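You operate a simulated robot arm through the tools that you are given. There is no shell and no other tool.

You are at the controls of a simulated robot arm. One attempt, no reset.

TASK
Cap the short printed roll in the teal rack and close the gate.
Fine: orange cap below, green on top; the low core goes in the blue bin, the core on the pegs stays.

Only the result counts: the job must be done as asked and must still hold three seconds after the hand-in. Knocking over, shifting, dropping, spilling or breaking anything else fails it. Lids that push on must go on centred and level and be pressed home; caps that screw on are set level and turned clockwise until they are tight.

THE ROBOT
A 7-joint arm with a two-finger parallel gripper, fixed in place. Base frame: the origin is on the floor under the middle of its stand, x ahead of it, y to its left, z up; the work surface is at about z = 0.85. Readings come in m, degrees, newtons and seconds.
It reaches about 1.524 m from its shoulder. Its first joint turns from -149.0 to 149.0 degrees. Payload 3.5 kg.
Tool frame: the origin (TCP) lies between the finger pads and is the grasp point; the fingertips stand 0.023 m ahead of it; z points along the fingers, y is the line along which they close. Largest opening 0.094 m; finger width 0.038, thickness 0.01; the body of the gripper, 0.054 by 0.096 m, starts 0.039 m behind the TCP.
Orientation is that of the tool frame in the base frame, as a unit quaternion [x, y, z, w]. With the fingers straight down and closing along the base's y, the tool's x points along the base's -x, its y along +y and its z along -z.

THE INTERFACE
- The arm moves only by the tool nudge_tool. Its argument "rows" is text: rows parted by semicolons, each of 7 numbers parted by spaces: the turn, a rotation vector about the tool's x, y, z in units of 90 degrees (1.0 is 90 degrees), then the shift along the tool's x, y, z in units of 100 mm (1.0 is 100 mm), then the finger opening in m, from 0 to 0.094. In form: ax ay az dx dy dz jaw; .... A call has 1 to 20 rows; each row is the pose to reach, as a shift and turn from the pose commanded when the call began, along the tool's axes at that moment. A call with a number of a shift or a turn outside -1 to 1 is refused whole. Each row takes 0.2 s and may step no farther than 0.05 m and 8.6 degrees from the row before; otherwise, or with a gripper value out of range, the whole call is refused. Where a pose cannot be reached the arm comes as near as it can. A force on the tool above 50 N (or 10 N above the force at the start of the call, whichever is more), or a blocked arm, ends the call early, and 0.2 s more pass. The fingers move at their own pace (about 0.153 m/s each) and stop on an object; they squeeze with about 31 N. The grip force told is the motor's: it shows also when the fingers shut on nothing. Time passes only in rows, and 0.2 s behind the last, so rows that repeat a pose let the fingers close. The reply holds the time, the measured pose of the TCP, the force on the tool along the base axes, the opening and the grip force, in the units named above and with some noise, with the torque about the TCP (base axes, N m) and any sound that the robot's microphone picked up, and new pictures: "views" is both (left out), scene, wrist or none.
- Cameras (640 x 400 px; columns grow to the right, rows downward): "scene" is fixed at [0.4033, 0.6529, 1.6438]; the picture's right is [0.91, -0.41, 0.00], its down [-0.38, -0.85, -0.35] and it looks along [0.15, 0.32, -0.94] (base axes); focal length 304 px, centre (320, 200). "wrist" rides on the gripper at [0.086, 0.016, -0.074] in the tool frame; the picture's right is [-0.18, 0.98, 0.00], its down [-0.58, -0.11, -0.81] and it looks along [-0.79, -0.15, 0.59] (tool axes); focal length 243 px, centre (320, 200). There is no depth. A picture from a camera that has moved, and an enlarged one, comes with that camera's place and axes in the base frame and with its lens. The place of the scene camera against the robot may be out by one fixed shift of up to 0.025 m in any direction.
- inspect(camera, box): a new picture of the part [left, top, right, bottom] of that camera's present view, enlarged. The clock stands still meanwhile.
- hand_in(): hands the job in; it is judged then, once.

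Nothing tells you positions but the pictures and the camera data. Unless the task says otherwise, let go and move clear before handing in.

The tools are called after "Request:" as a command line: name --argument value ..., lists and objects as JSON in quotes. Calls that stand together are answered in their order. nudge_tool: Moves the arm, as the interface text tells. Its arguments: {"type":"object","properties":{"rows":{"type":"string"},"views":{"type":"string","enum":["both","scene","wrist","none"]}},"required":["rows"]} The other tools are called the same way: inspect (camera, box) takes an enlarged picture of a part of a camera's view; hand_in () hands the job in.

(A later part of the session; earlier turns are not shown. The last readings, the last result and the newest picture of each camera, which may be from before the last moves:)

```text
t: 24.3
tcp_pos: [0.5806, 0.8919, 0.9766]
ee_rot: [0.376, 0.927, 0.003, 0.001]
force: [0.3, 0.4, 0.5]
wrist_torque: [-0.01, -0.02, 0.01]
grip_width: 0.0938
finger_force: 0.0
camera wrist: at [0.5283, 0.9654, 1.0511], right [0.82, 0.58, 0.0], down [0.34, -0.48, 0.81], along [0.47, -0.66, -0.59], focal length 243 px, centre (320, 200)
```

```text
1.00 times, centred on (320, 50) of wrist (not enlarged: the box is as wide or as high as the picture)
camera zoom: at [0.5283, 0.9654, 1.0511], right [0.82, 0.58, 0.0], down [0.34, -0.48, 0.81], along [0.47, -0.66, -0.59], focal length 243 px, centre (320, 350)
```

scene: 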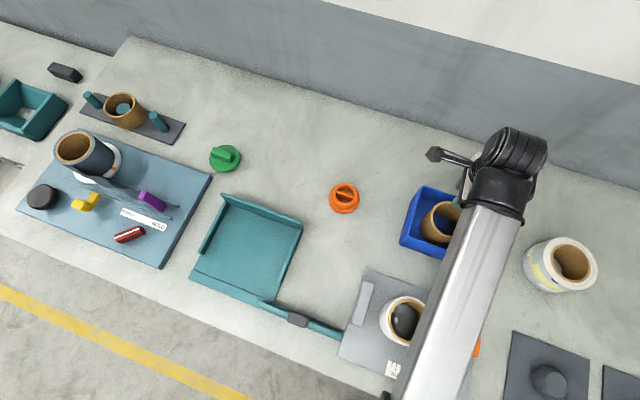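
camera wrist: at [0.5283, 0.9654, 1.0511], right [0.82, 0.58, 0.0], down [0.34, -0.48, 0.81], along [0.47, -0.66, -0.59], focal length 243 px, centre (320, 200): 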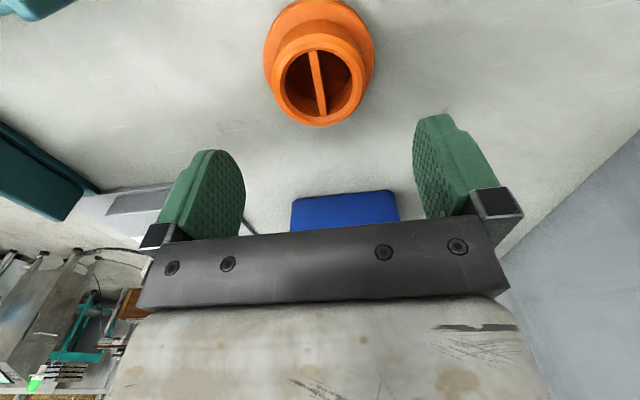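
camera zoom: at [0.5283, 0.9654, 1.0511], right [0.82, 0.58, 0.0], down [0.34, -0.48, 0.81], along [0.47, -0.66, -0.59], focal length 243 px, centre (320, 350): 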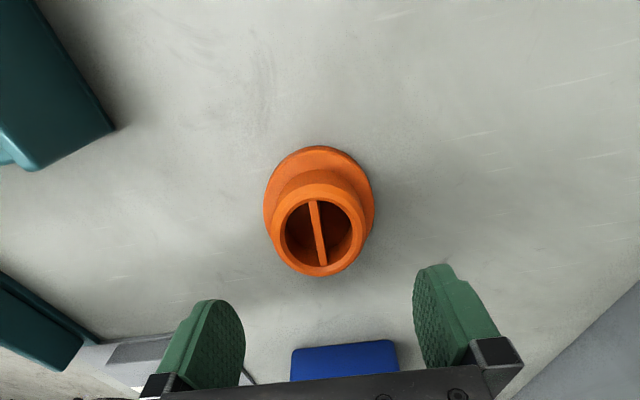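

The cap is centred between the fingers (about 2 mm off). I'll lower the open fingers around the plug, tips just above its flange, and look before closing.

Request:
nudge_tool --rows "0 0 0 -0.01 -0.015 0.3 0.094; 0 0 0 -0.01 -0.015 0.6 0.094; 0 0 0 -0.01 -0.015 0.8 0.094; 0 0 0 -0.01 -0.015 0.8 0.094" --views "wrist"

Request:
inspect --camera "wrist" --box '[180, 40, 480, 230]'

```text
t: 25.3
tcp_pos: [0.5778, 0.8885, 0.8943]
ee_rot: [0.376, 0.926, 0.002, 0.002]
force: [0.5, 0.0, -0.2]
wrist_torque: [-0.03, 0.01, -0.06]
grip_width: 0.0939
finger_force: 0.0
camera wrist: at [0.5277, 0.9616, 0.9692], right [0.82, 0.58, 0.0], down [0.34, -0.48, 0.81], along [0.47, -0.66, -0.59], focal length 243 px, centre (320, 200)
```

wrist: 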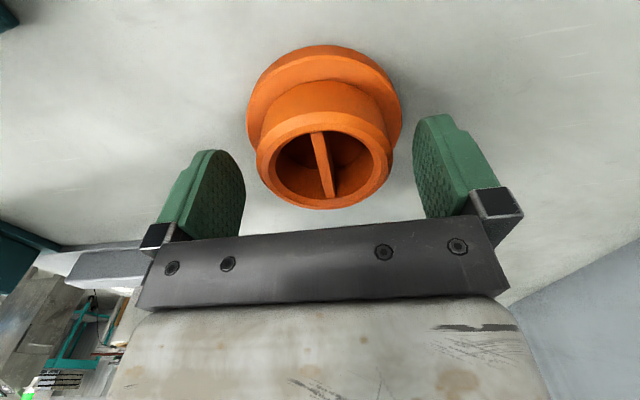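

```text
2.11 times, centred on (330, 135) of wrist
camera zoom: at [0.5277, 0.9616, 0.9692], right [0.82, 0.58, 0.0], down [0.34, -0.48, 0.81], along [0.47, -0.66, -0.59], focal length 511 px, centre (299, 337)
```

zoom: 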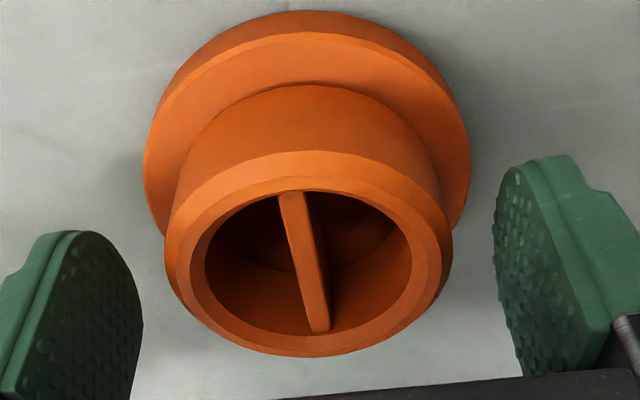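

Flange top is ~0.861, plug top ~0.888. Lowering 5 mm more and closing on the plug.

Request:
nudge_tool --rows "0 0 0 0 0.02 0.05 0.094; 0 0 0 0 0.02 0.05 0.05; 0 0 0 0 0.02 0.05 0.05; 0 0 0 0 0.02 0.05 0.05; 0 0 0 0 0.02 0.05 0.05" --views "wrist"

```text
t: 26.5
tcp_pos: [0.5803, 0.891, 0.8903]
ee_rot: [0.375, 0.927, 0.001, 0.001]
force: [0.7, -0.3, 0.2]
wrist_torque: [-0.01, 0.04, 0.02]
grip_width: 0.0648
finger_force: 31.1
camera wrist: at [0.5294, 0.9632, 0.9645], right [0.82, 0.58, 0.0], down [0.34, -0.48, 0.81], along [0.47, -0.66, -0.59], focal length 243 px, centre (320, 200)
```

wrist: 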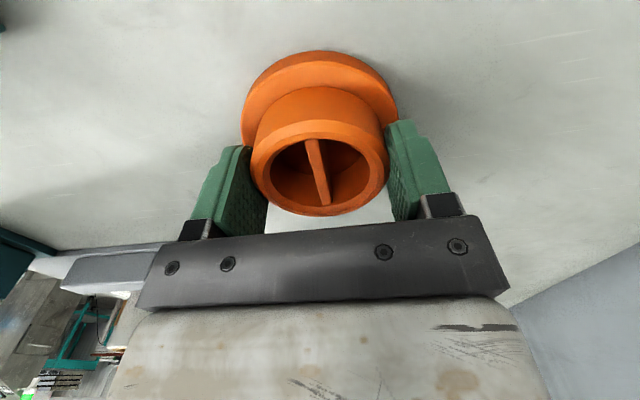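

The cap is held (plug Ø 65 mm). Lifting and carrying it toward the middle of the rack, estimated at (0.29, 0.865).

Request:
nudge_tool --rows "0 0 0 0 0 -0.3 0.05; 0 0 0 0 0 -0.7 0.05; 0 0 0 0 0 -1.0 0.05; 0 0 0 0.25 -0.3 -1.0 0.05; 0 0 0 0.5 -0.6 -1.0 0.05; 0 0 0 0.64 -0.74 -1.0 0.05; 0 0 0 0.64 -0.74 -1.0 0.05" --views "none"

Request:
nudge_tool --rows "0 0 0 0.25 -0.3 -0.2 0.05; 0 0 0 0.5 -0.6 -0.4 0.05; 0 0 0 0.64 -0.74 -0.5 0.05; 0 0 0 0.64 -0.74 -0.5 0.05" --views "both"

Request:
inspect --camera "wrist" --box '[0, 0, 640, 80]'

Request:
inspect --camera "scene" --box '[170, 170, 350, 350]'

```text
t: 28.1
tcp_pos: [0.4818, 0.8816, 0.99]
ee_rot: [0.376, 0.927, 0.002, 0.001]
force: [0.3, -1.7, -0.9]
wrist_torque: [-0.03, 0.01, 0.0]
grip_width: 0.0649
finger_force: 31.1
```

```text
t: 29.1
tcp_pos: [0.3864, 0.8735, 1.0398]
ee_rot: [0.375, 0.927, 0.002, 0.001]
force: [-0.5, -1.0, -0.6]
wrist_torque: [-0.02, 0.0, 0.0]
grip_width: 0.0647
finger_force: 31.1
camera wrist: at [0.3357, 0.9448, 1.1149], right [0.82, 0.58, 0.0], down [0.34, -0.48, 0.81], along [0.47, -0.66, -0.59], focal length 243 px, centre (320, 200)
```

scene: 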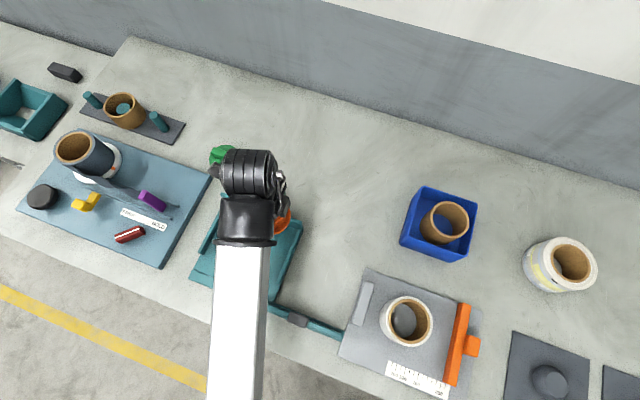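
wrist: 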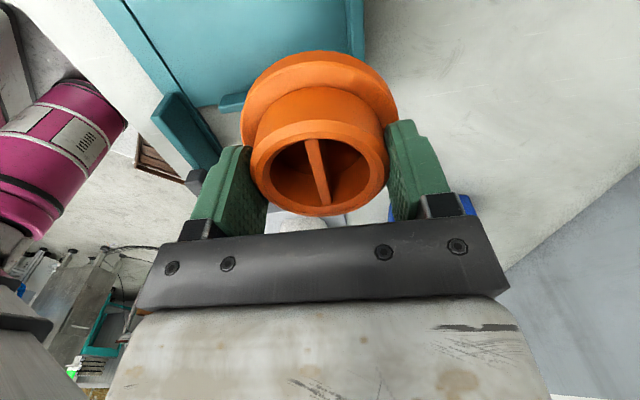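

```text
1.00 times, centred on (320, 40) of wrist (not enlarged: the box is as wide or as high as the picture)
camera zoom: at [0.3357, 0.9448, 1.1149], right [0.82, 0.58, 0.0], down [0.34, -0.48, 0.81], along [0.47, -0.66, -0.59], focal length 243 px, centre (320, 360)
```

zoom: 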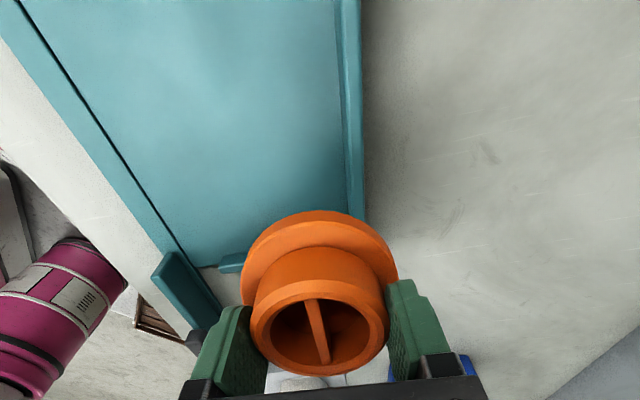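

```text
2.22 times, centred on (260, 260) of scene
camera zoom: at [0.4033, 0.6529, 1.6438], right [0.91, -0.41, 0.0], down [-0.38, -0.85, -0.35], along [0.15, 0.32, -0.94], focal length 677 px, centre (453, 67)
```

zoom: 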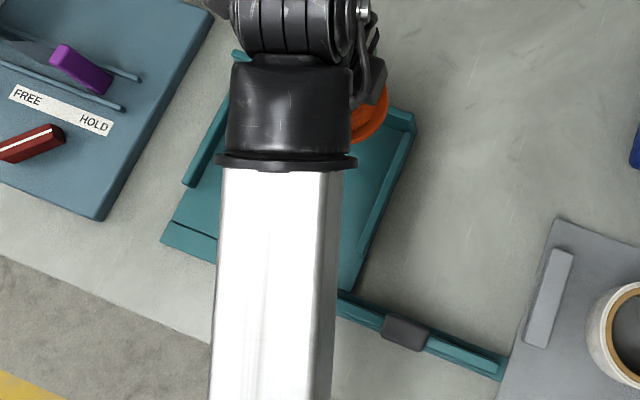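

The rack is turned ~43.5° (matching the tool), interior centre about (0.294, 0.872). Moving the cap there and lowering part-way to check.

Request:
nudge_tool --rows "0 0 0 0.3 -0.3 0 0.05; 0 0 0 0.65 -0.65 0 0.05; 0 0 0 0.65 -0.65 0.3 0.05; 0 0 0 0.65 -0.65 0.6 0.05; 0 0 0 0.65 -0.65 0.6 0.05" --views "both"

Request:
inspect --camera "wrist" --box '[0, 0, 640, 80]'

Request:
inspect --camera "scene" --box '[170, 170, 350, 350]'

```text
t: 30.3
tcp_pos: [0.2923, 0.8723, 0.979]
ee_rot: [0.375, 0.927, 0.001, 0.001]
force: [0.4, 0.1, -0.9]
wrist_torque: [-0.02, 0.02, -0.02]
grip_width: 0.0649
finger_force: 30.9
camera wrist: at [0.2425, 0.9454, 1.0542], right [0.82, 0.58, 0.0], down [0.34, -0.48, 0.81], along [0.47, -0.66, -0.59], focal length 243 px, centre (320, 200)
```

scene: 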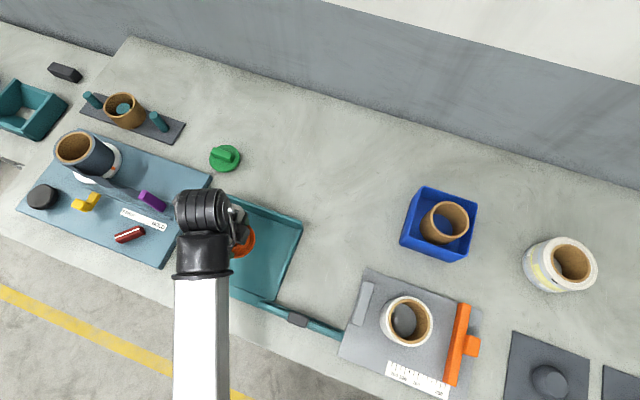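
wrist: 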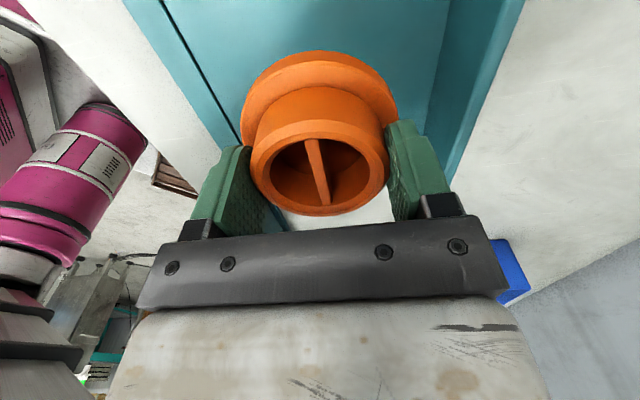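

```text
1.00 times, centred on (320, 40) of wrist (not enlarged: the box is as wide or as high as the picture)
camera zoom: at [0.2425, 0.9454, 1.0542], right [0.82, 0.58, 0.0], down [0.34, -0.48, 0.81], along [0.47, -0.66, -0.59], focal length 243 px, centre (320, 360)
```

zoom: 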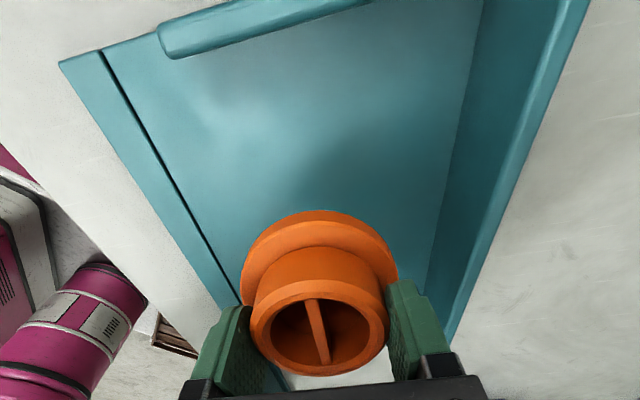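

```text
2.22 times, centred on (260, 260) of scene
camera zoom: at [0.4033, 0.6529, 1.6438], right [0.91, -0.41, 0.0], down [-0.38, -0.85, -0.35], along [0.15, 0.32, -0.94], focal length 677 px, centre (453, 67)
```

zoom: 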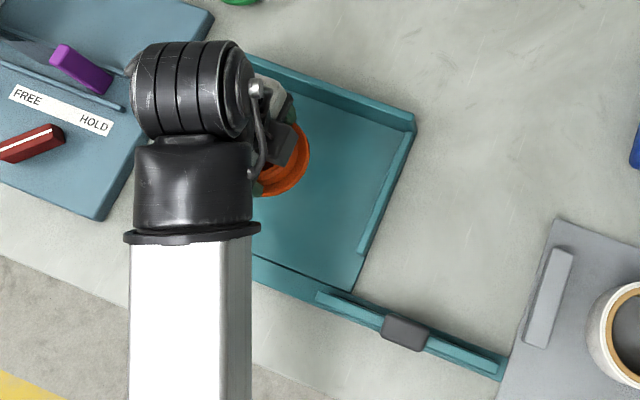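

Alignment is good (about 6 mm left of centre, which I'll correct). Lowering the cap toward the rack floor in small steps.

Request:
nudge_tool --rows "0 0 0 -0.06 0 0.3 0.05; 0 0 0 -0.06 0 0.6 0.05; 0 0 0 -0.06 0 0.7 0.05; 0 0 0 -0.06 0 0.76 0.05; 0 0 0 -0.06 0 0.76 0.05" --views "wrist"

```text
t: 31.5
tcp_pos: [0.2968, 0.8686, 0.9026]
ee_rot: [0.375, 0.927, 0.002, 0.001]
force: [0.2, -0.3, -1.4]
wrist_torque: [-0.03, 0.01, 0.03]
grip_width: 0.0649
finger_force: 30.7
camera wrist: at [0.2469, 0.9409, 0.9779], right [0.82, 0.58, 0.0], down [0.34, -0.48, 0.81], along [0.47, -0.66, -0.59], focal length 243 px, centre (320, 200)
```

wrist: 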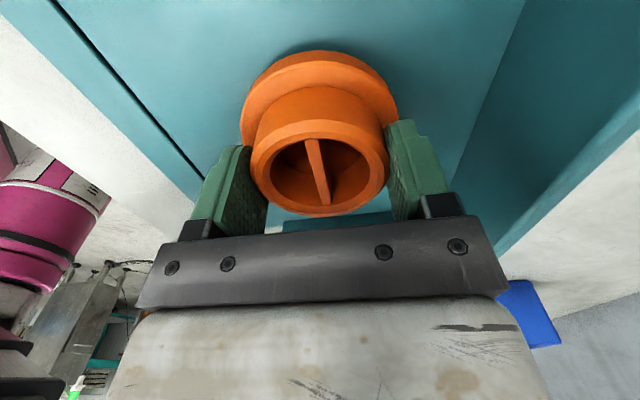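

Request:
nudge_tool --rows "0 0 0 0 0 0.02 0.05; 0 0 0 0 0 0.04 0.05; 0 0 0 0 0 0.04 0.05" --views "none"

```text
t: 32.3
tcp_pos: [0.2991, 0.8683, 0.8991]
ee_rot: [0.376, 0.927, 0.002, 0.001]
force: [-0.5, 0.8, -1.1]
wrist_torque: [0.02, 0.0, -0.03]
grip_width: 0.0649
finger_force: 30.7
```

Request:
nudge_tool --rows "0 0 0 0 0 0.02 0.05; 0 0 0 0 0 0.03 0.05; 0 0 0 0 0 0.03 0.05" --views "none"

```text
t: 33.1
tcp_pos: [0.2984, 0.8691, 0.896]
ee_rot: [0.375, 0.927, 0.001, 0.0]
force: [-0.1, -0.3, -0.2]
wrist_torque: [-0.02, 0.01, 0.01]
grip_width: 0.0647
finger_force: 30.6
```

Request:
nudge_tool --rows "0 0 0 0 0 0.01 0.05; 0 0 0 0 0 0.02 0.05; 0 0 0 0 0 0.02 0.05" --views "wrist"

Request:
inspect --camera "wrist" --box '[220, 30, 420, 160]'

```text
t: 33.9
tcp_pos: [0.2974, 0.8693, 0.8964]
ee_rot: [0.375, 0.927, 0.002, 0.002]
force: [0.2, 1.0, 21.9]
wrist_torque: [-0.27, 0.18, 0.07]
grip_width: 0.065
finger_force: 31.2
camera wrist: at [0.2471, 0.941, 0.9704], right [0.82, 0.58, 0.0], down [0.34, -0.49, 0.81], along [0.47, -0.66, -0.59], focal length 243 px, centre (320, 200)
```

wrist: 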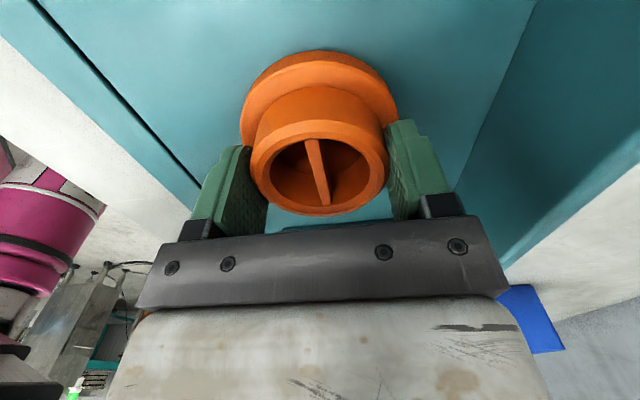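

```text
3.08 times, centred on (320, 95) of wrist
camera zoom: at [0.2471, 0.941, 0.9704], right [0.82, 0.58, 0.0], down [0.34, -0.49, 0.81], along [0.47, -0.66, -0.59], focal length 746 px, centre (320, 523)
```

zoom: 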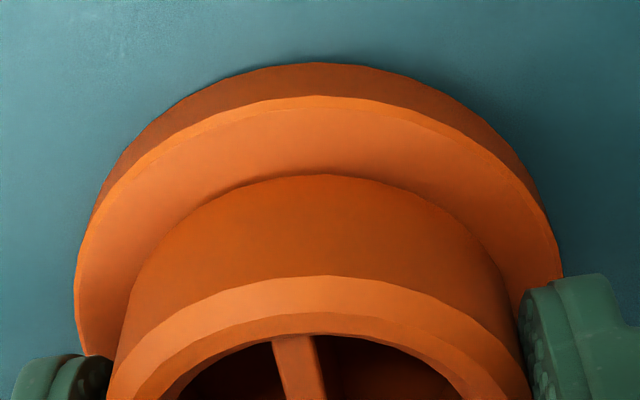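

The cap is firmly on the rack floor. Opening and rising.

Request:
nudge_tool --rows "0 0 0 0 0 -0.02 0.07; 0 0 0 0 0 -0.02 0.094; 0 0 0 0 0 -0.02 0.094; 0 0 0 0 0 -0.4 0.094; 0 0 0 0 0 -0.8 0.094; 0 0 0 0 0 -1.0 0.094; 0 0 0 0 0 -1.0 0.094" --views "wrist"

Request:
inspect --camera "wrist" --box '[0, 0, 640, 80]'

```text
t: 35.5
tcp_pos: [0.2978, 0.8687, 0.9949]
ee_rot: [0.375, 0.927, 0.002, 0.001]
force: [0.3, 0.0, -0.1]
wrist_torque: [0.02, 0.02, 0.01]
grip_width: 0.0937
finger_force: 0.2
camera wrist: at [0.2475, 0.9404, 1.0693], right [0.82, 0.58, 0.0], down [0.34, -0.48, 0.81], along [0.47, -0.66, -0.59], focal length 243 px, centre (320, 200)
```

wrist: 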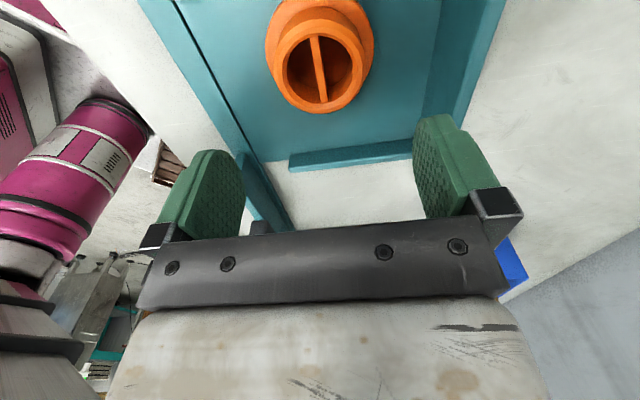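

```text
1.00 times, centred on (320, 40) of wrist (not enlarged: the box is as wide or as high as the picture)
camera zoom: at [0.2475, 0.9404, 1.0693], right [0.82, 0.58, 0.0], down [0.34, -0.48, 0.81], along [0.47, -0.66, -0.59], focal length 243 px, centre (320, 360)
```

zoom: 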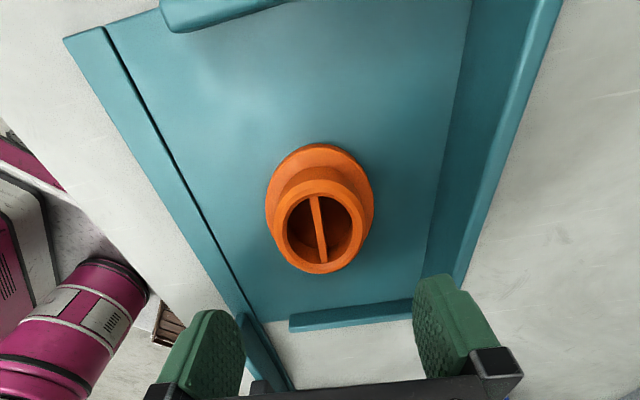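

The orange cap sits in the rack at (0.296, 0.869). Now I'll travel to the printed roll, closing the fingers part-way so I can use them inside the core.

Request:
nudge_tool --rows "0 0 0.0 0 0 -0.4 0.094; 0 0 0.08 -0.2 0.05 -0.7 0.06; 0 0 0.16 -0.45 0.12 -0.7 0.03; 0 0 0.25 -0.7 0.2 -0.7 0.02; 0 0 0.333 -1.0 0.3 -0.7 0.02; 0 0 0.333 -1.0 0.3 -0.7 0.02" --views "none"

Request:
nudge_tool --rows "0 0 0 -0.33 0.33 0 0.02; 0 0 0 -0.66 0.66 0 0.02; 0 0 0 -1.0 1.0 0 0.02" --views "none"

Request:
nudge_tool --rows "0 0 0 -0.33 0.33 0 0.02; 0 0 0 -0.66 0.66 0 0.02; 0 0 0 -1.0 1.0 0 0.02" --views "none"

Request:
nudge_tool --rows "0 0 0 -0.33 0.33 0 0.02; 0 0 0 -0.66 0.66 0 0.02; 0 0 0 -0.8 1.0 0 0.02; 0 0 0 -0.8 1.0 0 0.02" --views "both"

```text
t: 36.9
tcp_pos: [0.3912, 0.8212, 1.0646]
ee_rot: [0.603, 0.798, 0.002, 0.0]
force: [0.2, -0.3, 1.3]
wrist_torque: [0.01, -0.03, 0.0]
grip_width: 0.0199
finger_force: 0.0
```

```text
t: 37.7
tcp_pos: [0.5145, 0.751, 1.064]
ee_rot: [0.601, 0.799, 0.002, 0.001]
force: [-0.2, 0.2, -0.1]
wrist_torque: [0.04, 0.01, 0.03]
grip_width: 0.0201
finger_force: 0.1
```

```text
t: 38.5
tcp_pos: [0.6374, 0.6834, 1.0627]
ee_rot: [0.602, 0.799, 0.002, 0.001]
force: [-0.2, 0.1, -1.1]
wrist_torque: [-0.02, 0.0, 0.03]
grip_width: 0.0198
finger_force: 0.0
```

```text
t: 39.5
tcp_pos: [0.7566, 0.6323, 1.0632]
ee_rot: [0.603, 0.798, 0.002, 0.0]
force: [0.6, -0.1, 0.8]
wrist_torque: [0.01, -0.02, -0.01]
grip_width: 0.0199
finger_force: 0.2
camera wrist: at [0.7485, 0.7207, 1.1376], right [1.0, 0.09, 0.0], down [0.05, -0.59, 0.81], along [0.08, -0.8, -0.59], focal length 243 px, centre (320, 200)
```

scene: 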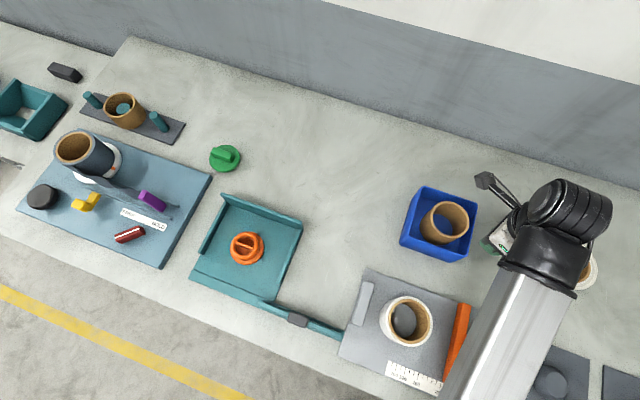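
wrist: 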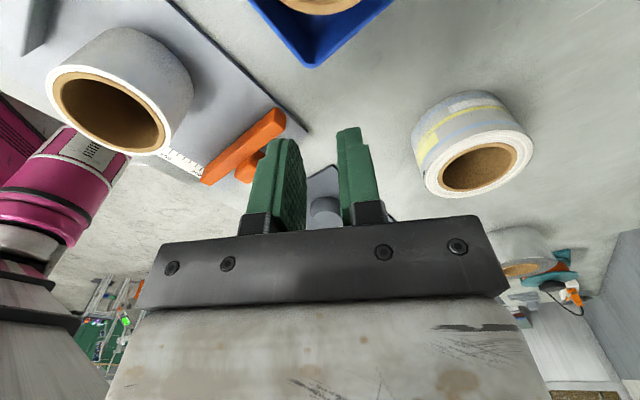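

Request:
nudge_tool --rows "0 0 0 -0.3 0.3 0 0.02; 0 0 0 -0.6 0.6 0 0.02; 0 0 0 -0.8 0.8 0 0.02" --views "none"

Request:
nudge_tool --rows "0 0 0 -0.3 0.3 0 0.02; 0 0 0 -0.6 0.6 0 0.02; 0 0 0 -0.7 0.8 0 0.02; 0 0 0 -0.7 0.8 0 0.02" --views "wrist"

Request:
inspect --camera "wrist" --box '[0, 0, 640, 100]'

```text
t: 40.3
tcp_pos: [0.8527, 0.5777, 1.0637]
ee_rot: [0.602, 0.798, 0.002, 0.0]
force: [-0.4, 0.3, -1.2]
wrist_torque: [-0.03, 0.0, 0.0]
grip_width: 0.0199
finger_force: 0.0
```

```text
t: 41.3
tcp_pos: [0.9504, 0.5329, 1.0662]
ee_rot: [0.603, 0.798, 0.002, 0.0]
force: [0.1, -0.2, -0.1]
wrist_torque: [-0.02, -0.01, 0.0]
grip_width: 0.0201
finger_force: 0.0
camera wrist: at [0.942, 0.6214, 1.1401], right [1.0, 0.09, 0.0], down [0.05, -0.59, 0.81], along [0.08, -0.8, -0.59], focal length 243 px, centre (320, 200)
```

wrist: 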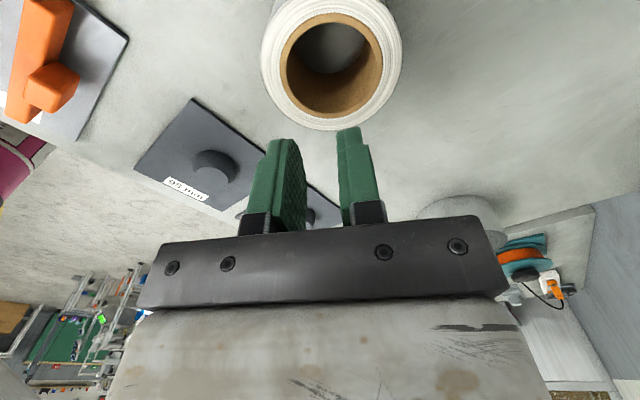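

```text
1.00 times, centred on (320, 50) of wrist (not enlarged: the box is as wide or as high as the picture)
camera zoom: at [0.942, 0.6214, 1.1401], right [1.0, 0.09, 0.0], down [0.05, -0.59, 0.81], along [0.08, -0.8, -0.59], focal length 243 px, centre (320, 350)
```

zoom: 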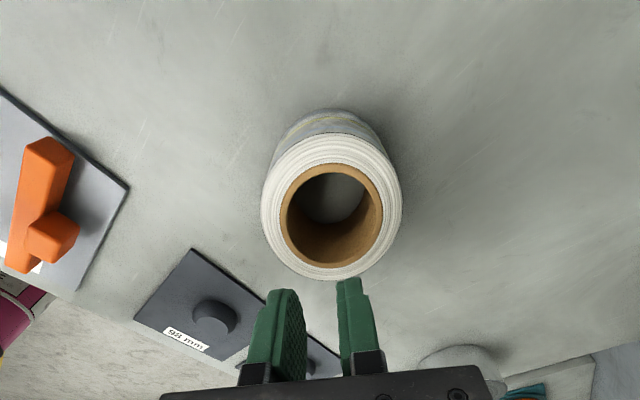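

The printed roll is at about (0.959, 0.519), Ø ~0.116, top z ~0.93, hole ~0.071. Centring over its hole and lowering to check.

Request:
nudge_tool --rows "0 0 0 -0.157 0.045 0.3 0.02; 0 0 0 -0.157 0.045 0.66 0.02; 0 0 0 -0.157 0.045 0.66 0.02" --views "wrist"

Request:
inspect --camera "wrist" --box '[0, 0, 640, 100]'

```text
t: 42.1
tcp_pos: [0.9584, 0.5196, 0.9999]
ee_rot: [0.603, 0.798, 0.002, 0.0]
force: [-0.4, -0.7, 1.0]
wrist_torque: [-0.02, 0.0, -0.01]
grip_width: 0.02
finger_force: 0.1
camera wrist: at [0.951, 0.6072, 1.074], right [1.0, 0.09, 0.0], down [0.05, -0.59, 0.81], along [0.08, -0.8, -0.59], focal length 243 px, centre (320, 200)
```

wrist: 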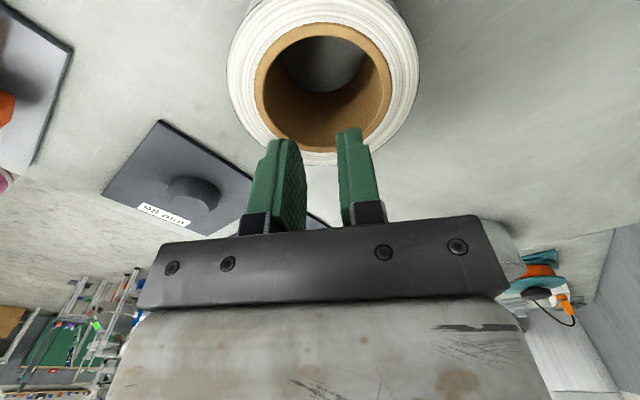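

```text
1.00 times, centred on (320, 50) of wrist (not enlarged: the box is as wide or as high as the picture)
camera zoom: at [0.951, 0.6072, 1.074], right [1.0, 0.09, 0.0], down [0.05, -0.59, 0.81], along [0.08, -0.8, -0.59], focal length 243 px, centre (320, 350)
```

zoom: 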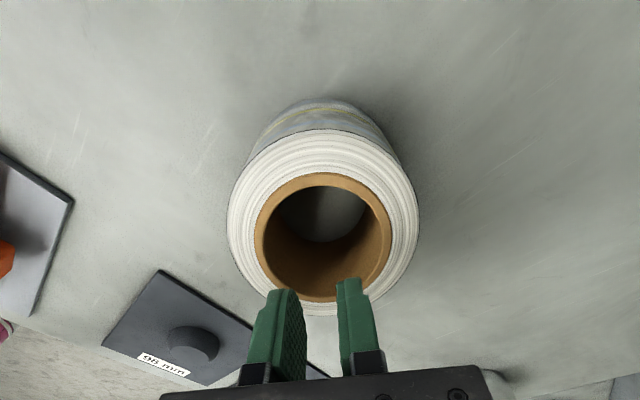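

Well centred. Inserting the nearly closed fingers ~42 mm into the core, then opening them against it.

Request:
nudge_tool --rows "0 0 0 0 0.01 0.3 0.02; 0 0 0 0 0.01 0.6 0.02; 0 0 0 0 0.01 0.89 0.02; 0 0 0 0 0.01 0.89 0.02; 0 0 0 0 0.01 0.89 0.06; 0 0 0 0 0.01 0.89 0.094; 0 0 0 0 0.01 0.89 0.094; 0 0 0 0 0.01 0.89 0.094" --views "wrist"

```text
t: 43.9
tcp_pos: [0.9599, 0.52, 0.9085]
ee_rot: [0.603, 0.798, 0.002, 0.0]
force: [-0.5, 0.7, -4.7]
wrist_torque: [0.01, 0.03, -0.01]
grip_width: 0.0378
finger_force: 0.0
camera wrist: at [0.9525, 0.6077, 0.984], right [1.0, 0.09, 0.0], down [0.05, -0.59, 0.81], along [0.08, -0.8, -0.59], focal length 243 px, centre (320, 200)
```

wrist: 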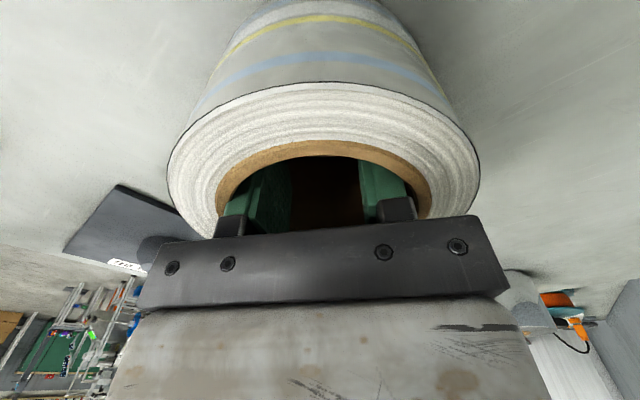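

The fingers opened to 37.8 mm and bear on the core. Testing the internal grip with a small 12 mm lift.

Request:
nudge_tool --rows "0 0 0 0 0 -0.03 0.094; 0 0 0 0 0 -0.06 0.094; 0 0 0 0 0 -0.12 0.094; 0 0 0 0 0 -0.12 0.094" --views "both"

Request:
inspect --camera "scene" --box '[500, 200, 640, 340]'

```text
t: 44.9
tcp_pos: [0.9604, 0.5186, 0.9226]
ee_rot: [0.603, 0.798, 0.002, 0.001]
force: [0.0, 0.5, -4.9]
wrist_torque: [0.03, -0.01, 0.02]
grip_width: 0.0377
finger_force: 0.2
camera wrist: at [0.9527, 0.6067, 0.9971], right [1.0, 0.09, 0.0], down [0.05, -0.59, 0.81], along [0.08, -0.8, -0.59], focal length 243 px, centre (320, 200)
```

scene: 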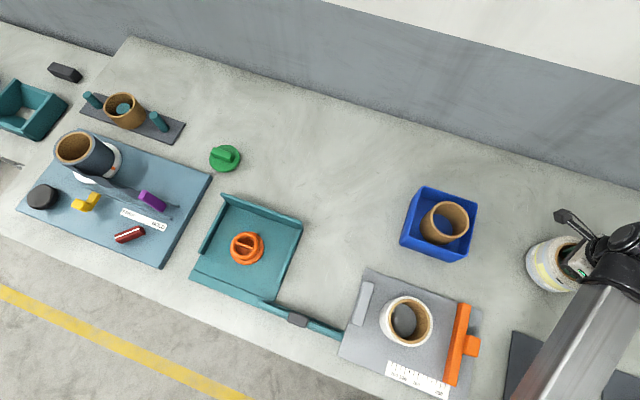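
wrist: 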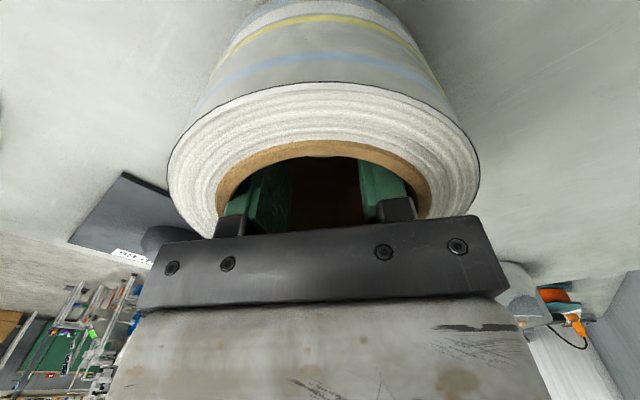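

```text
2.86 times, centred on (570, 270) of scene
camera zoom: at [0.4033, 0.6529, 1.6438], right [0.91, -0.41, 0.0], down [-0.38, -0.85, -0.35], along [0.15, 0.32, -0.94], focal length 870 px, centre (-394, 0)
```

zoom: 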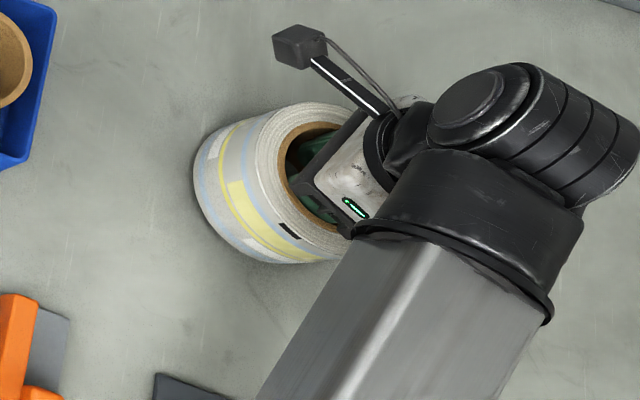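

The internal grip holds (about 0.5 kg, roll rides rigidly). Lifting it well clear and carrying it toward the rack.

Request:
nudge_tool --rows "0 0 0 0 0 -0.3 0.094; 0 0 0 0 0 -0.6 0.094; 0 0 0 0 0 -0.9 0.094; 0 0 0 0 0 -1.0 0.094" --views "none"

Request:
nudge_tool --rows "0 0 0 0.2 -0.22 -0.2 0.094; 0 0 0 0.43 -0.45 -0.4 0.094; 0 0 0 0.66 -0.68 -0.5 0.094; 0 0 0 0.86 -0.9 -0.5 0.094; 0 0 0 0.86 -0.9 -0.5 0.094" --views "wrist"

```text
t: 45.9
tcp_pos: [0.9604, 0.5176, 1.022]
ee_rot: [0.602, 0.798, 0.002, 0.0]
force: [-0.6, 0.6, -4.3]
wrist_torque: [0.0, -0.02, 0.0]
grip_width: 0.0379
finger_force: 0.1
```

```text
t: 47.1
tcp_pos: [0.8499, 0.5768, 1.0717]
ee_rot: [0.603, 0.798, 0.002, 0.0]
force: [-0.1, -0.2, -5.5]
wrist_torque: [0.02, -0.01, 0.01]
grip_width: 0.0378
finger_force: 0.0
camera wrist: at [0.8425, 0.6651, 1.1469], right [1.0, 0.09, 0.0], down [0.05, -0.59, 0.81], along [0.08, -0.8, -0.59], focal length 243 px, centre (320, 200)
```

wrist: 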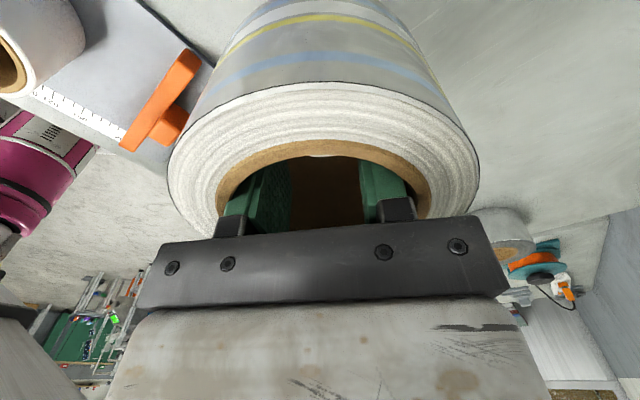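

Request:
nudge_tool --rows "0 0 0 0.22 -0.23 0 0.094; 0 0 0 0.44 -0.46 0 0.094; 0 0 0 0.66 -0.69 0 0.094; 0 0 0 0.86 -0.9 0 0.094" --views "none"

Request:
nudge_tool --rows "0 0 0 0.22 -0.23 0 0.094; 0 0 0 0.44 -0.46 0 0.094; 0 0 0 0.66 -0.69 0 0.094; 0 0 0 0.86 -0.9 0 0.094" --views "none"

Request:
nudge_tool --rows "0 0 0 0.22 -0.23 0 0.094; 0 0 0 0.44 -0.46 0 0.094; 0 0 0 0.66 -0.69 0 0.094; 0 0 0 0.86 -0.9 0 0.094" --views "none"

Request:
nudge_tool --rows "0 0 0 0.22 -0.23 0 0.094; 0 0 0 0.44 -0.46 0 0.094; 0 0 0 0.66 -0.69 0 0.094; 0 0 0 0.86 -0.9 0 0.094; 0 0 0 0.86 -0.9 0 0.094" --views "both"

```text
t: 48.1
tcp_pos: [0.7388, 0.6333, 1.0718]
ee_rot: [0.602, 0.798, 0.002, 0.001]
force: [-0.4, -1.0, -3.8]
wrist_torque: [0.0, -0.02, -0.03]
grip_width: 0.038
finger_force: 0.1
```

```text
t: 49.1
tcp_pos: [0.6301, 0.6937, 1.0703]
ee_rot: [0.602, 0.798, 0.001, 0.001]
force: [0.7, 0.3, -4.5]
wrist_torque: [-0.01, 0.04, 0.02]
grip_width: 0.0378
finger_force: 0.0
```

```text
t: 50.1
tcp_pos: [0.5214, 0.7512, 1.0719]
ee_rot: [0.604, 0.797, 0.002, 0.0]
force: [-0.2, -0.4, -4.2]
wrist_torque: [-0.02, 0.02, 0.01]
grip_width: 0.0379
finger_force: 0.1
```

```text
t: 51.3
tcp_pos: [0.4102, 0.8105, 1.0713]
ee_rot: [0.603, 0.798, 0.002, 0.0]
force: [-0.6, 1.1, -4.2]
wrist_torque: [-0.01, 0.01, 0.0]
grip_width: 0.0377
finger_force: 0.0
camera wrist: at [0.402, 0.8978, 1.1459], right [1.0, 0.09, 0.0], down [0.05, -0.59, 0.81], along [0.08, -0.8, -0.59], focal length 243 px, centre (320, 200)
```

scene: 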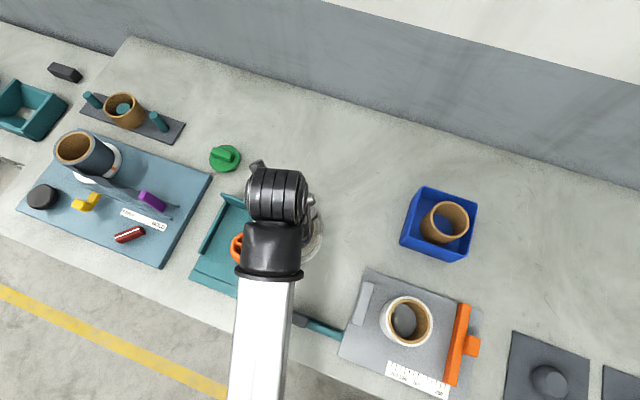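
wrist: 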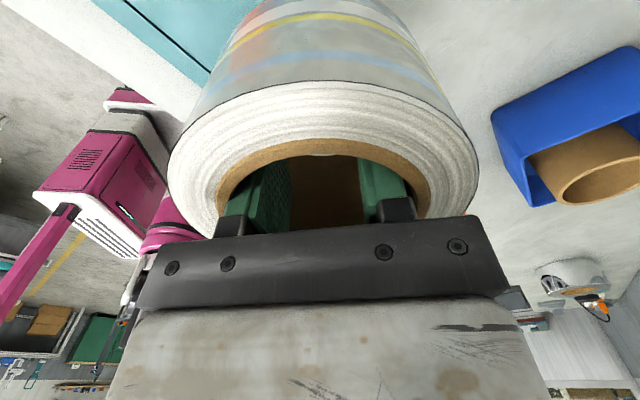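

The roll hangs level and centred on the tool. Moving over the orange cap at (0.2975, 0.869).

Request:
nudge_tool --rows "0 0 0 0.22 -0.23 0 0.094; 0 0 0 0.44 -0.46 0 0.094; 0 0 0 0.66 -0.69 0 0.094; 0 0 0 0.872 -0.924 0 0.094; 0 0 0 0.872 -0.924 0 0.094" --views "both"

Request:
nudge_tool --rows "0 0 0 0 0 0.2 0.094; 0 0 0 0 0 0.4 0.094; 0 0 0 0 0 0.4 0.094" --views "none"

Request:
nudge_tool --rows "0 0 0 0 0 0 0.094; 0 0 0 0 0 0 0.094" --views "none"

Request:
nudge_tool --rows "0 0 0 0 0 0 0.094" --views "none"

Request:
nudge_tool --rows "0 0 0 0 0 0 0.094" --views "wrist"

```text
t: 52.5
tcp_pos: [0.2972, 0.869, 1.0715]
ee_rot: [0.602, 0.798, 0.002, 0.0]
force: [0.0, 0.4, -4.9]
wrist_torque: [0.01, 0.0, -0.01]
grip_width: 0.0378
finger_force: 0.1
camera wrist: at [0.2892, 0.9576, 1.1461], right [1.0, 0.09, 0.0], down [0.05, -0.59, 0.81], along [0.08, -0.8, -0.59], focal length 243 px, centre (320, 200)
```

scene: 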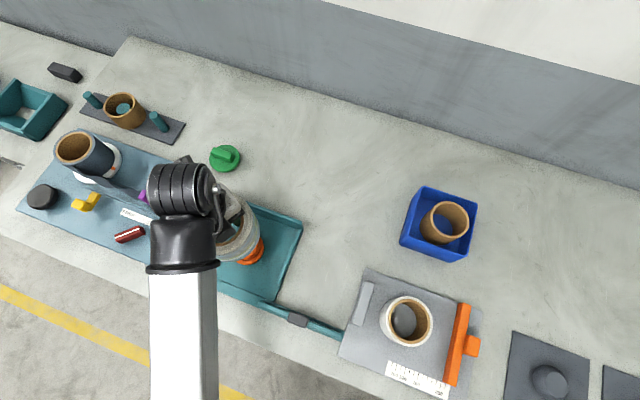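
wrist: 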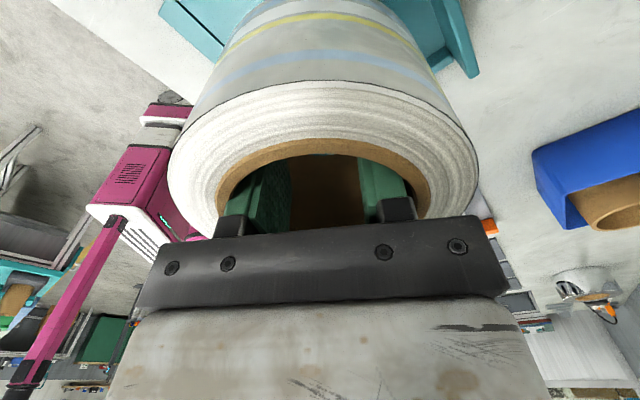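

```text
t: 53.3
tcp_pos: [0.2976, 0.8682, 1.0328]
ee_rot: [0.602, 0.798, 0.002, 0.0]
force: [-0.6, -0.4, -4.7]
wrist_torque: [0.0, -0.01, 0.0]
grip_width: 0.0377
finger_force: 0.0
```

```text
t: 53.9
tcp_pos: [0.2977, 0.8692, 1.033]
ee_rot: [0.602, 0.798, 0.002, 0.001]
force: [-0.2, -0.3, -5.4]
wrist_torque: [0.04, 0.02, 0.02]
grip_width: 0.0378
finger_force: 0.0
```

```text
t: 54.3
tcp_pos: [0.2975, 0.8684, 1.0322]
ee_rot: [0.603, 0.798, 0.002, 0.001]
force: [-0.6, -0.8, -4.7]
wrist_torque: [0.0, -0.04, -0.04]
grip_width: 0.0377
finger_force: 0.1
```

```text
t: 54.7
tcp_pos: [0.2971, 0.8685, 1.033]
ee_rot: [0.602, 0.798, 0.002, 0.0]
force: [-0.7, 0.0, -5.2]
wrist_torque: [0.04, -0.01, -0.02]
grip_width: 0.0379
finger_force: 0.1
camera wrist: at [0.2893, 0.9568, 1.1073], right [1.0, 0.09, 0.0], down [0.05, -0.59, 0.81], along [0.08, -0.8, -0.59], focal length 243 px, centre (320, 200)
```

wrist: 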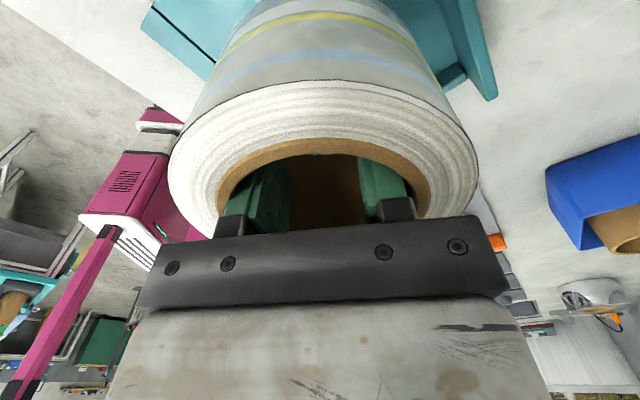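

Request:
nudge_tool --rows "0 0 0 0 0 0.25 0.094; 0 0 0 0 0 0.5 0.094; 0 0 0 0 0 0.72 0.094; 0 0 0 0 0 0.72 0.094" --views "both"

Request:
inspect --camera "scene" --box '[180, 180, 320, 320]'

Request:
inspect --camera "wrist" --box '[0, 0, 640, 80]'

```text
t: 55.7
tcp_pos: [0.297, 0.8678, 0.9582]
ee_rot: [0.602, 0.798, 0.002, 0.0]
force: [-0.2, -1.3, -4.7]
wrist_torque: [0.02, -0.04, -0.01]
grip_width: 0.0377
finger_force: 0.1
camera wrist: at [0.2894, 0.9558, 1.0335], right [1.0, 0.09, 0.0], down [0.05, -0.59, 0.81], along [0.08, -0.8, -0.59], focal length 243 px, centre (320, 200)
```

scene: 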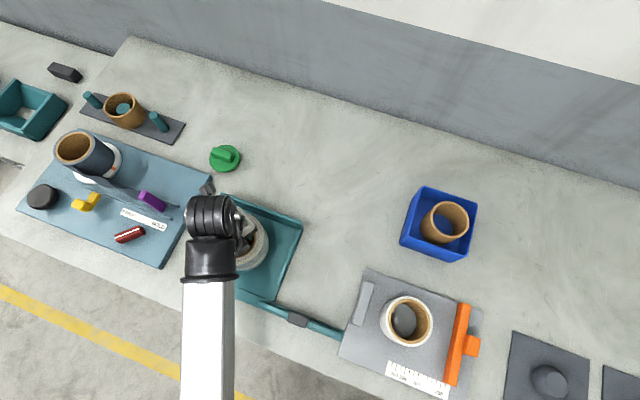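
wrist: 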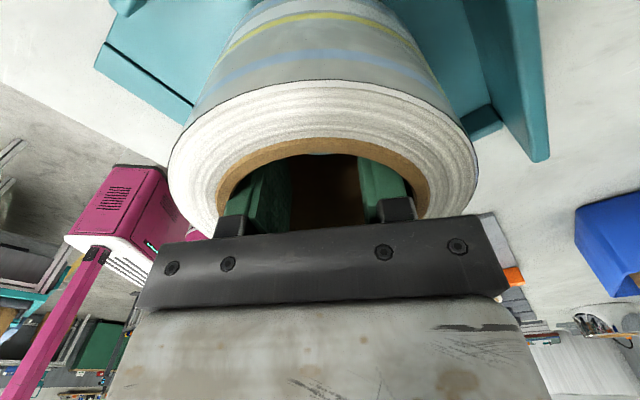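

```text
2.86 times, centred on (250, 250) of scene
camera zoom: at [0.4033, 0.6529, 1.6438], right [0.91, -0.41, 0.0], down [-0.38, -0.85, -0.35], along [0.15, 0.32, -0.94], focal length 870 px, centre (520, 57)
```

zoom: 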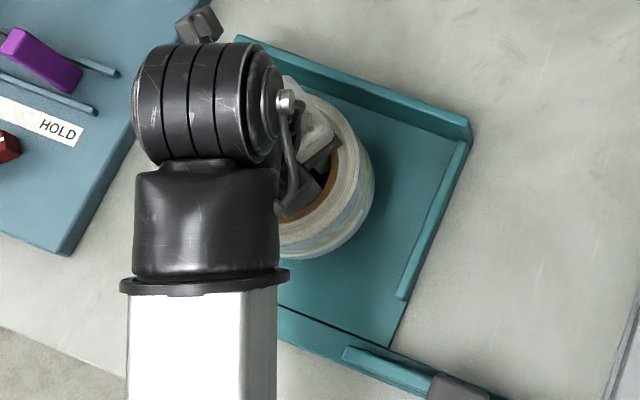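

```text
1.00 times, centred on (320, 40) of wrist (not enlarged: the box is as wide or as high as the picture)
camera zoom: at [0.2894, 0.9558, 1.0335], right [1.0, 0.09, 0.0], down [0.05, -0.59, 0.81], along [0.08, -0.8, -0.59], focal length 243 px, centre (320, 360)
```

zoom: 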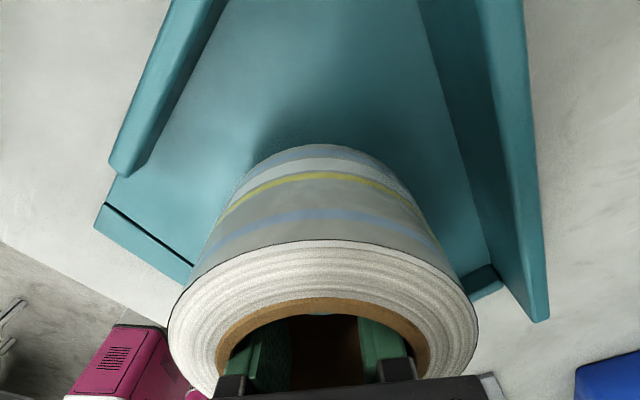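

Roll is just above the plug. Lowering slowly and watching the force.

Request:
nudge_tool --rows "0 0 0 0 0 0.03 0.094; 0 0 0 0 0 0.06 0.094; 0 0 0 0 0 0.09 0.094; 0 0 0 0 0 0.12 0.094; 0 0 0 0 0 0.12 0.094" --views "none"

```text
t: 56.9
tcp_pos: [0.2968, 0.8675, 0.9475]
ee_rot: [0.603, 0.798, 0.002, 0.0]
force: [-0.6, 0.1, -6.0]
wrist_torque: [-0.02, 0.01, 0.03]
grip_width: 0.0378
finger_force: 0.0
```

Request:
nudge_tool --rows "0 0 0 0 0 0.03 0.094; 0 0 0 0 0 0.06 0.094; 0 0 0 0 0 0.09 0.094; 0 0 0 0 0 0.12 0.094; 0 0 0 0 0 0.12 0.094" --views "none"

```text
t: 58.1
tcp_pos: [0.297, 0.8684, 0.9352]
ee_rot: [0.602, 0.798, 0.002, 0.001]
force: [-0.5, 0.5, -5.5]
wrist_torque: [0.01, -0.01, 0.01]
grip_width: 0.0377
finger_force: 0.0
```

Request:
nudge_tool --rows "0 0 0 0 0 0.02 0.094; 0 0 0 0 0 0.04 0.094; 0 0 0 0 0 0.06 0.094; 0 0 0 0 0 0.08 0.094; 0 0 0 0 0 0.1 0.094; 0 0 0 0 0 0.1 0.094" --views "wrist"

```text
t: 59.5
tcp_pos: [0.2962, 0.8683, 0.9282]
ee_rot: [0.602, 0.799, 0.003, -0.001]
force: [-4.2, 5.9, 42.4]
wrist_torque: [-0.15, 0.07, -0.04]
grip_width: 0.0378
finger_force: 0.1
camera wrist: at [0.2885, 0.9565, 1.0029], right [1.0, 0.09, 0.0], down [0.05, -0.59, 0.8], along [0.08, -0.8, -0.6], focal length 243 px, centre (320, 200)
```

wrist: 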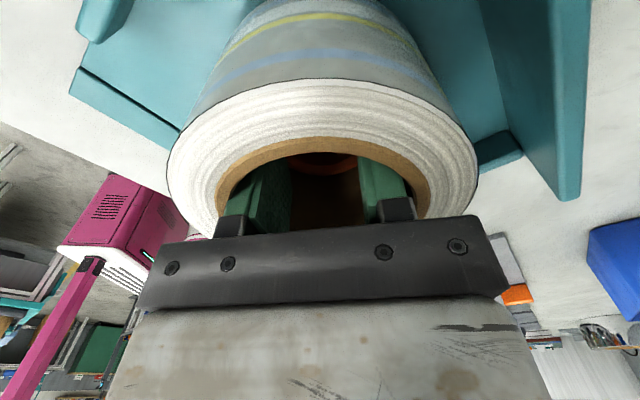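

Contact at 42 N with the plug visible inside the core. I'll release inside the core, withdraw straight up, and look at how it sits.

Request:
nudge_tool --rows "0 0 0 0 0 -0.02 0.094; 0 0 0 0 0 -0.02 0.02; 0 0 0 0 0 -0.02 0.02; 0 0 0 0 0 -0.02 0.02; 0 0 0 0 0 -0.3 0.02; 0 0 0 0 0 -0.7 0.02; 0 0 0 0 0 -1.0 0.02; 0 0 0 0 0 -1.0 0.02" --views "both"

Request:
inspect --camera "wrist" --box '[0, 0, 640, 80]'

Request:
inspect --camera "scene" --box '[180, 180, 320, 320]'

```text
t: 61.3
tcp_pos: [0.296, 0.8669, 1.0246]
ee_rot: [0.603, 0.798, 0.001, 0.001]
force: [0.3, 0.9, -0.7]
wrist_torque: [-0.01, 0.0, -0.01]
grip_width: 0.0199
finger_force: 0.0
camera wrist: at [0.2879, 0.9551, 1.1003], right [1.0, 0.09, 0.0], down [0.05, -0.59, 0.81], along [0.08, -0.8, -0.59], focal length 243 px, centre (320, 200)
```

scene: 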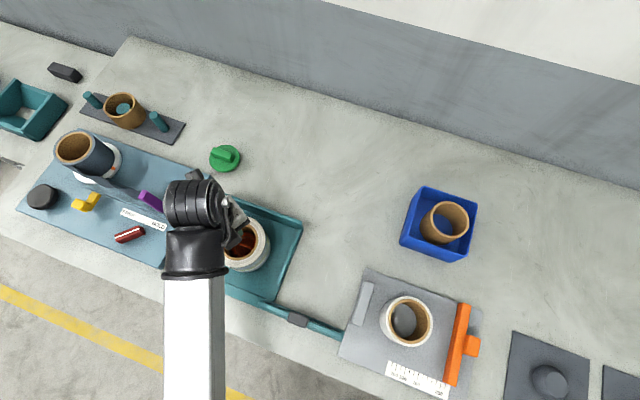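
wrist: 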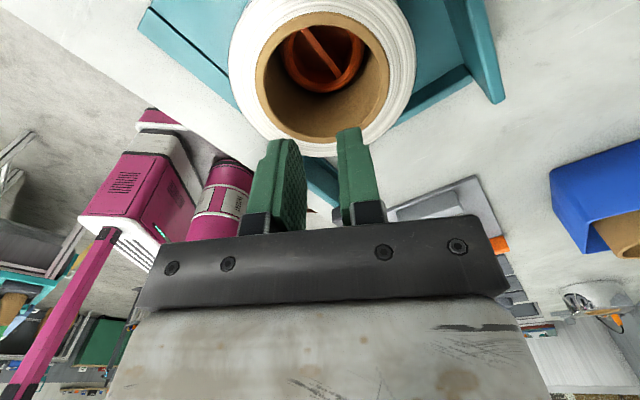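

```text
1.00 times, centred on (320, 40) of wrist (not enlarged: the box is as wide or as high as the picture)
camera zoom: at [0.2879, 0.9551, 1.1003], right [1.0, 0.09, 0.0], down [0.05, -0.59, 0.81], along [0.08, -0.8, -0.59], focal length 243 px, centre (320, 360)
```

zoom: 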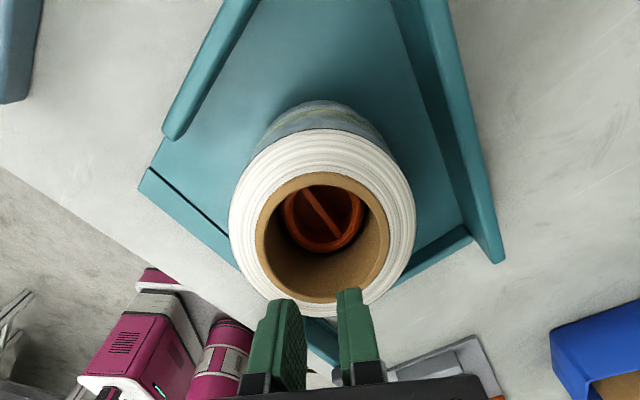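

```text
2.86 times, centred on (250, 250) of scene
camera zoom: at [0.4033, 0.6529, 1.6438], right [0.91, -0.41, 0.0], down [-0.38, -0.85, -0.35], along [0.15, 0.32, -0.94], focal length 870 px, centre (520, 57)
```

zoom: 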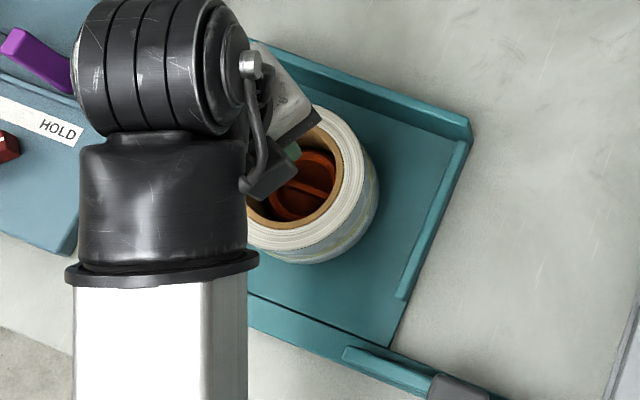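

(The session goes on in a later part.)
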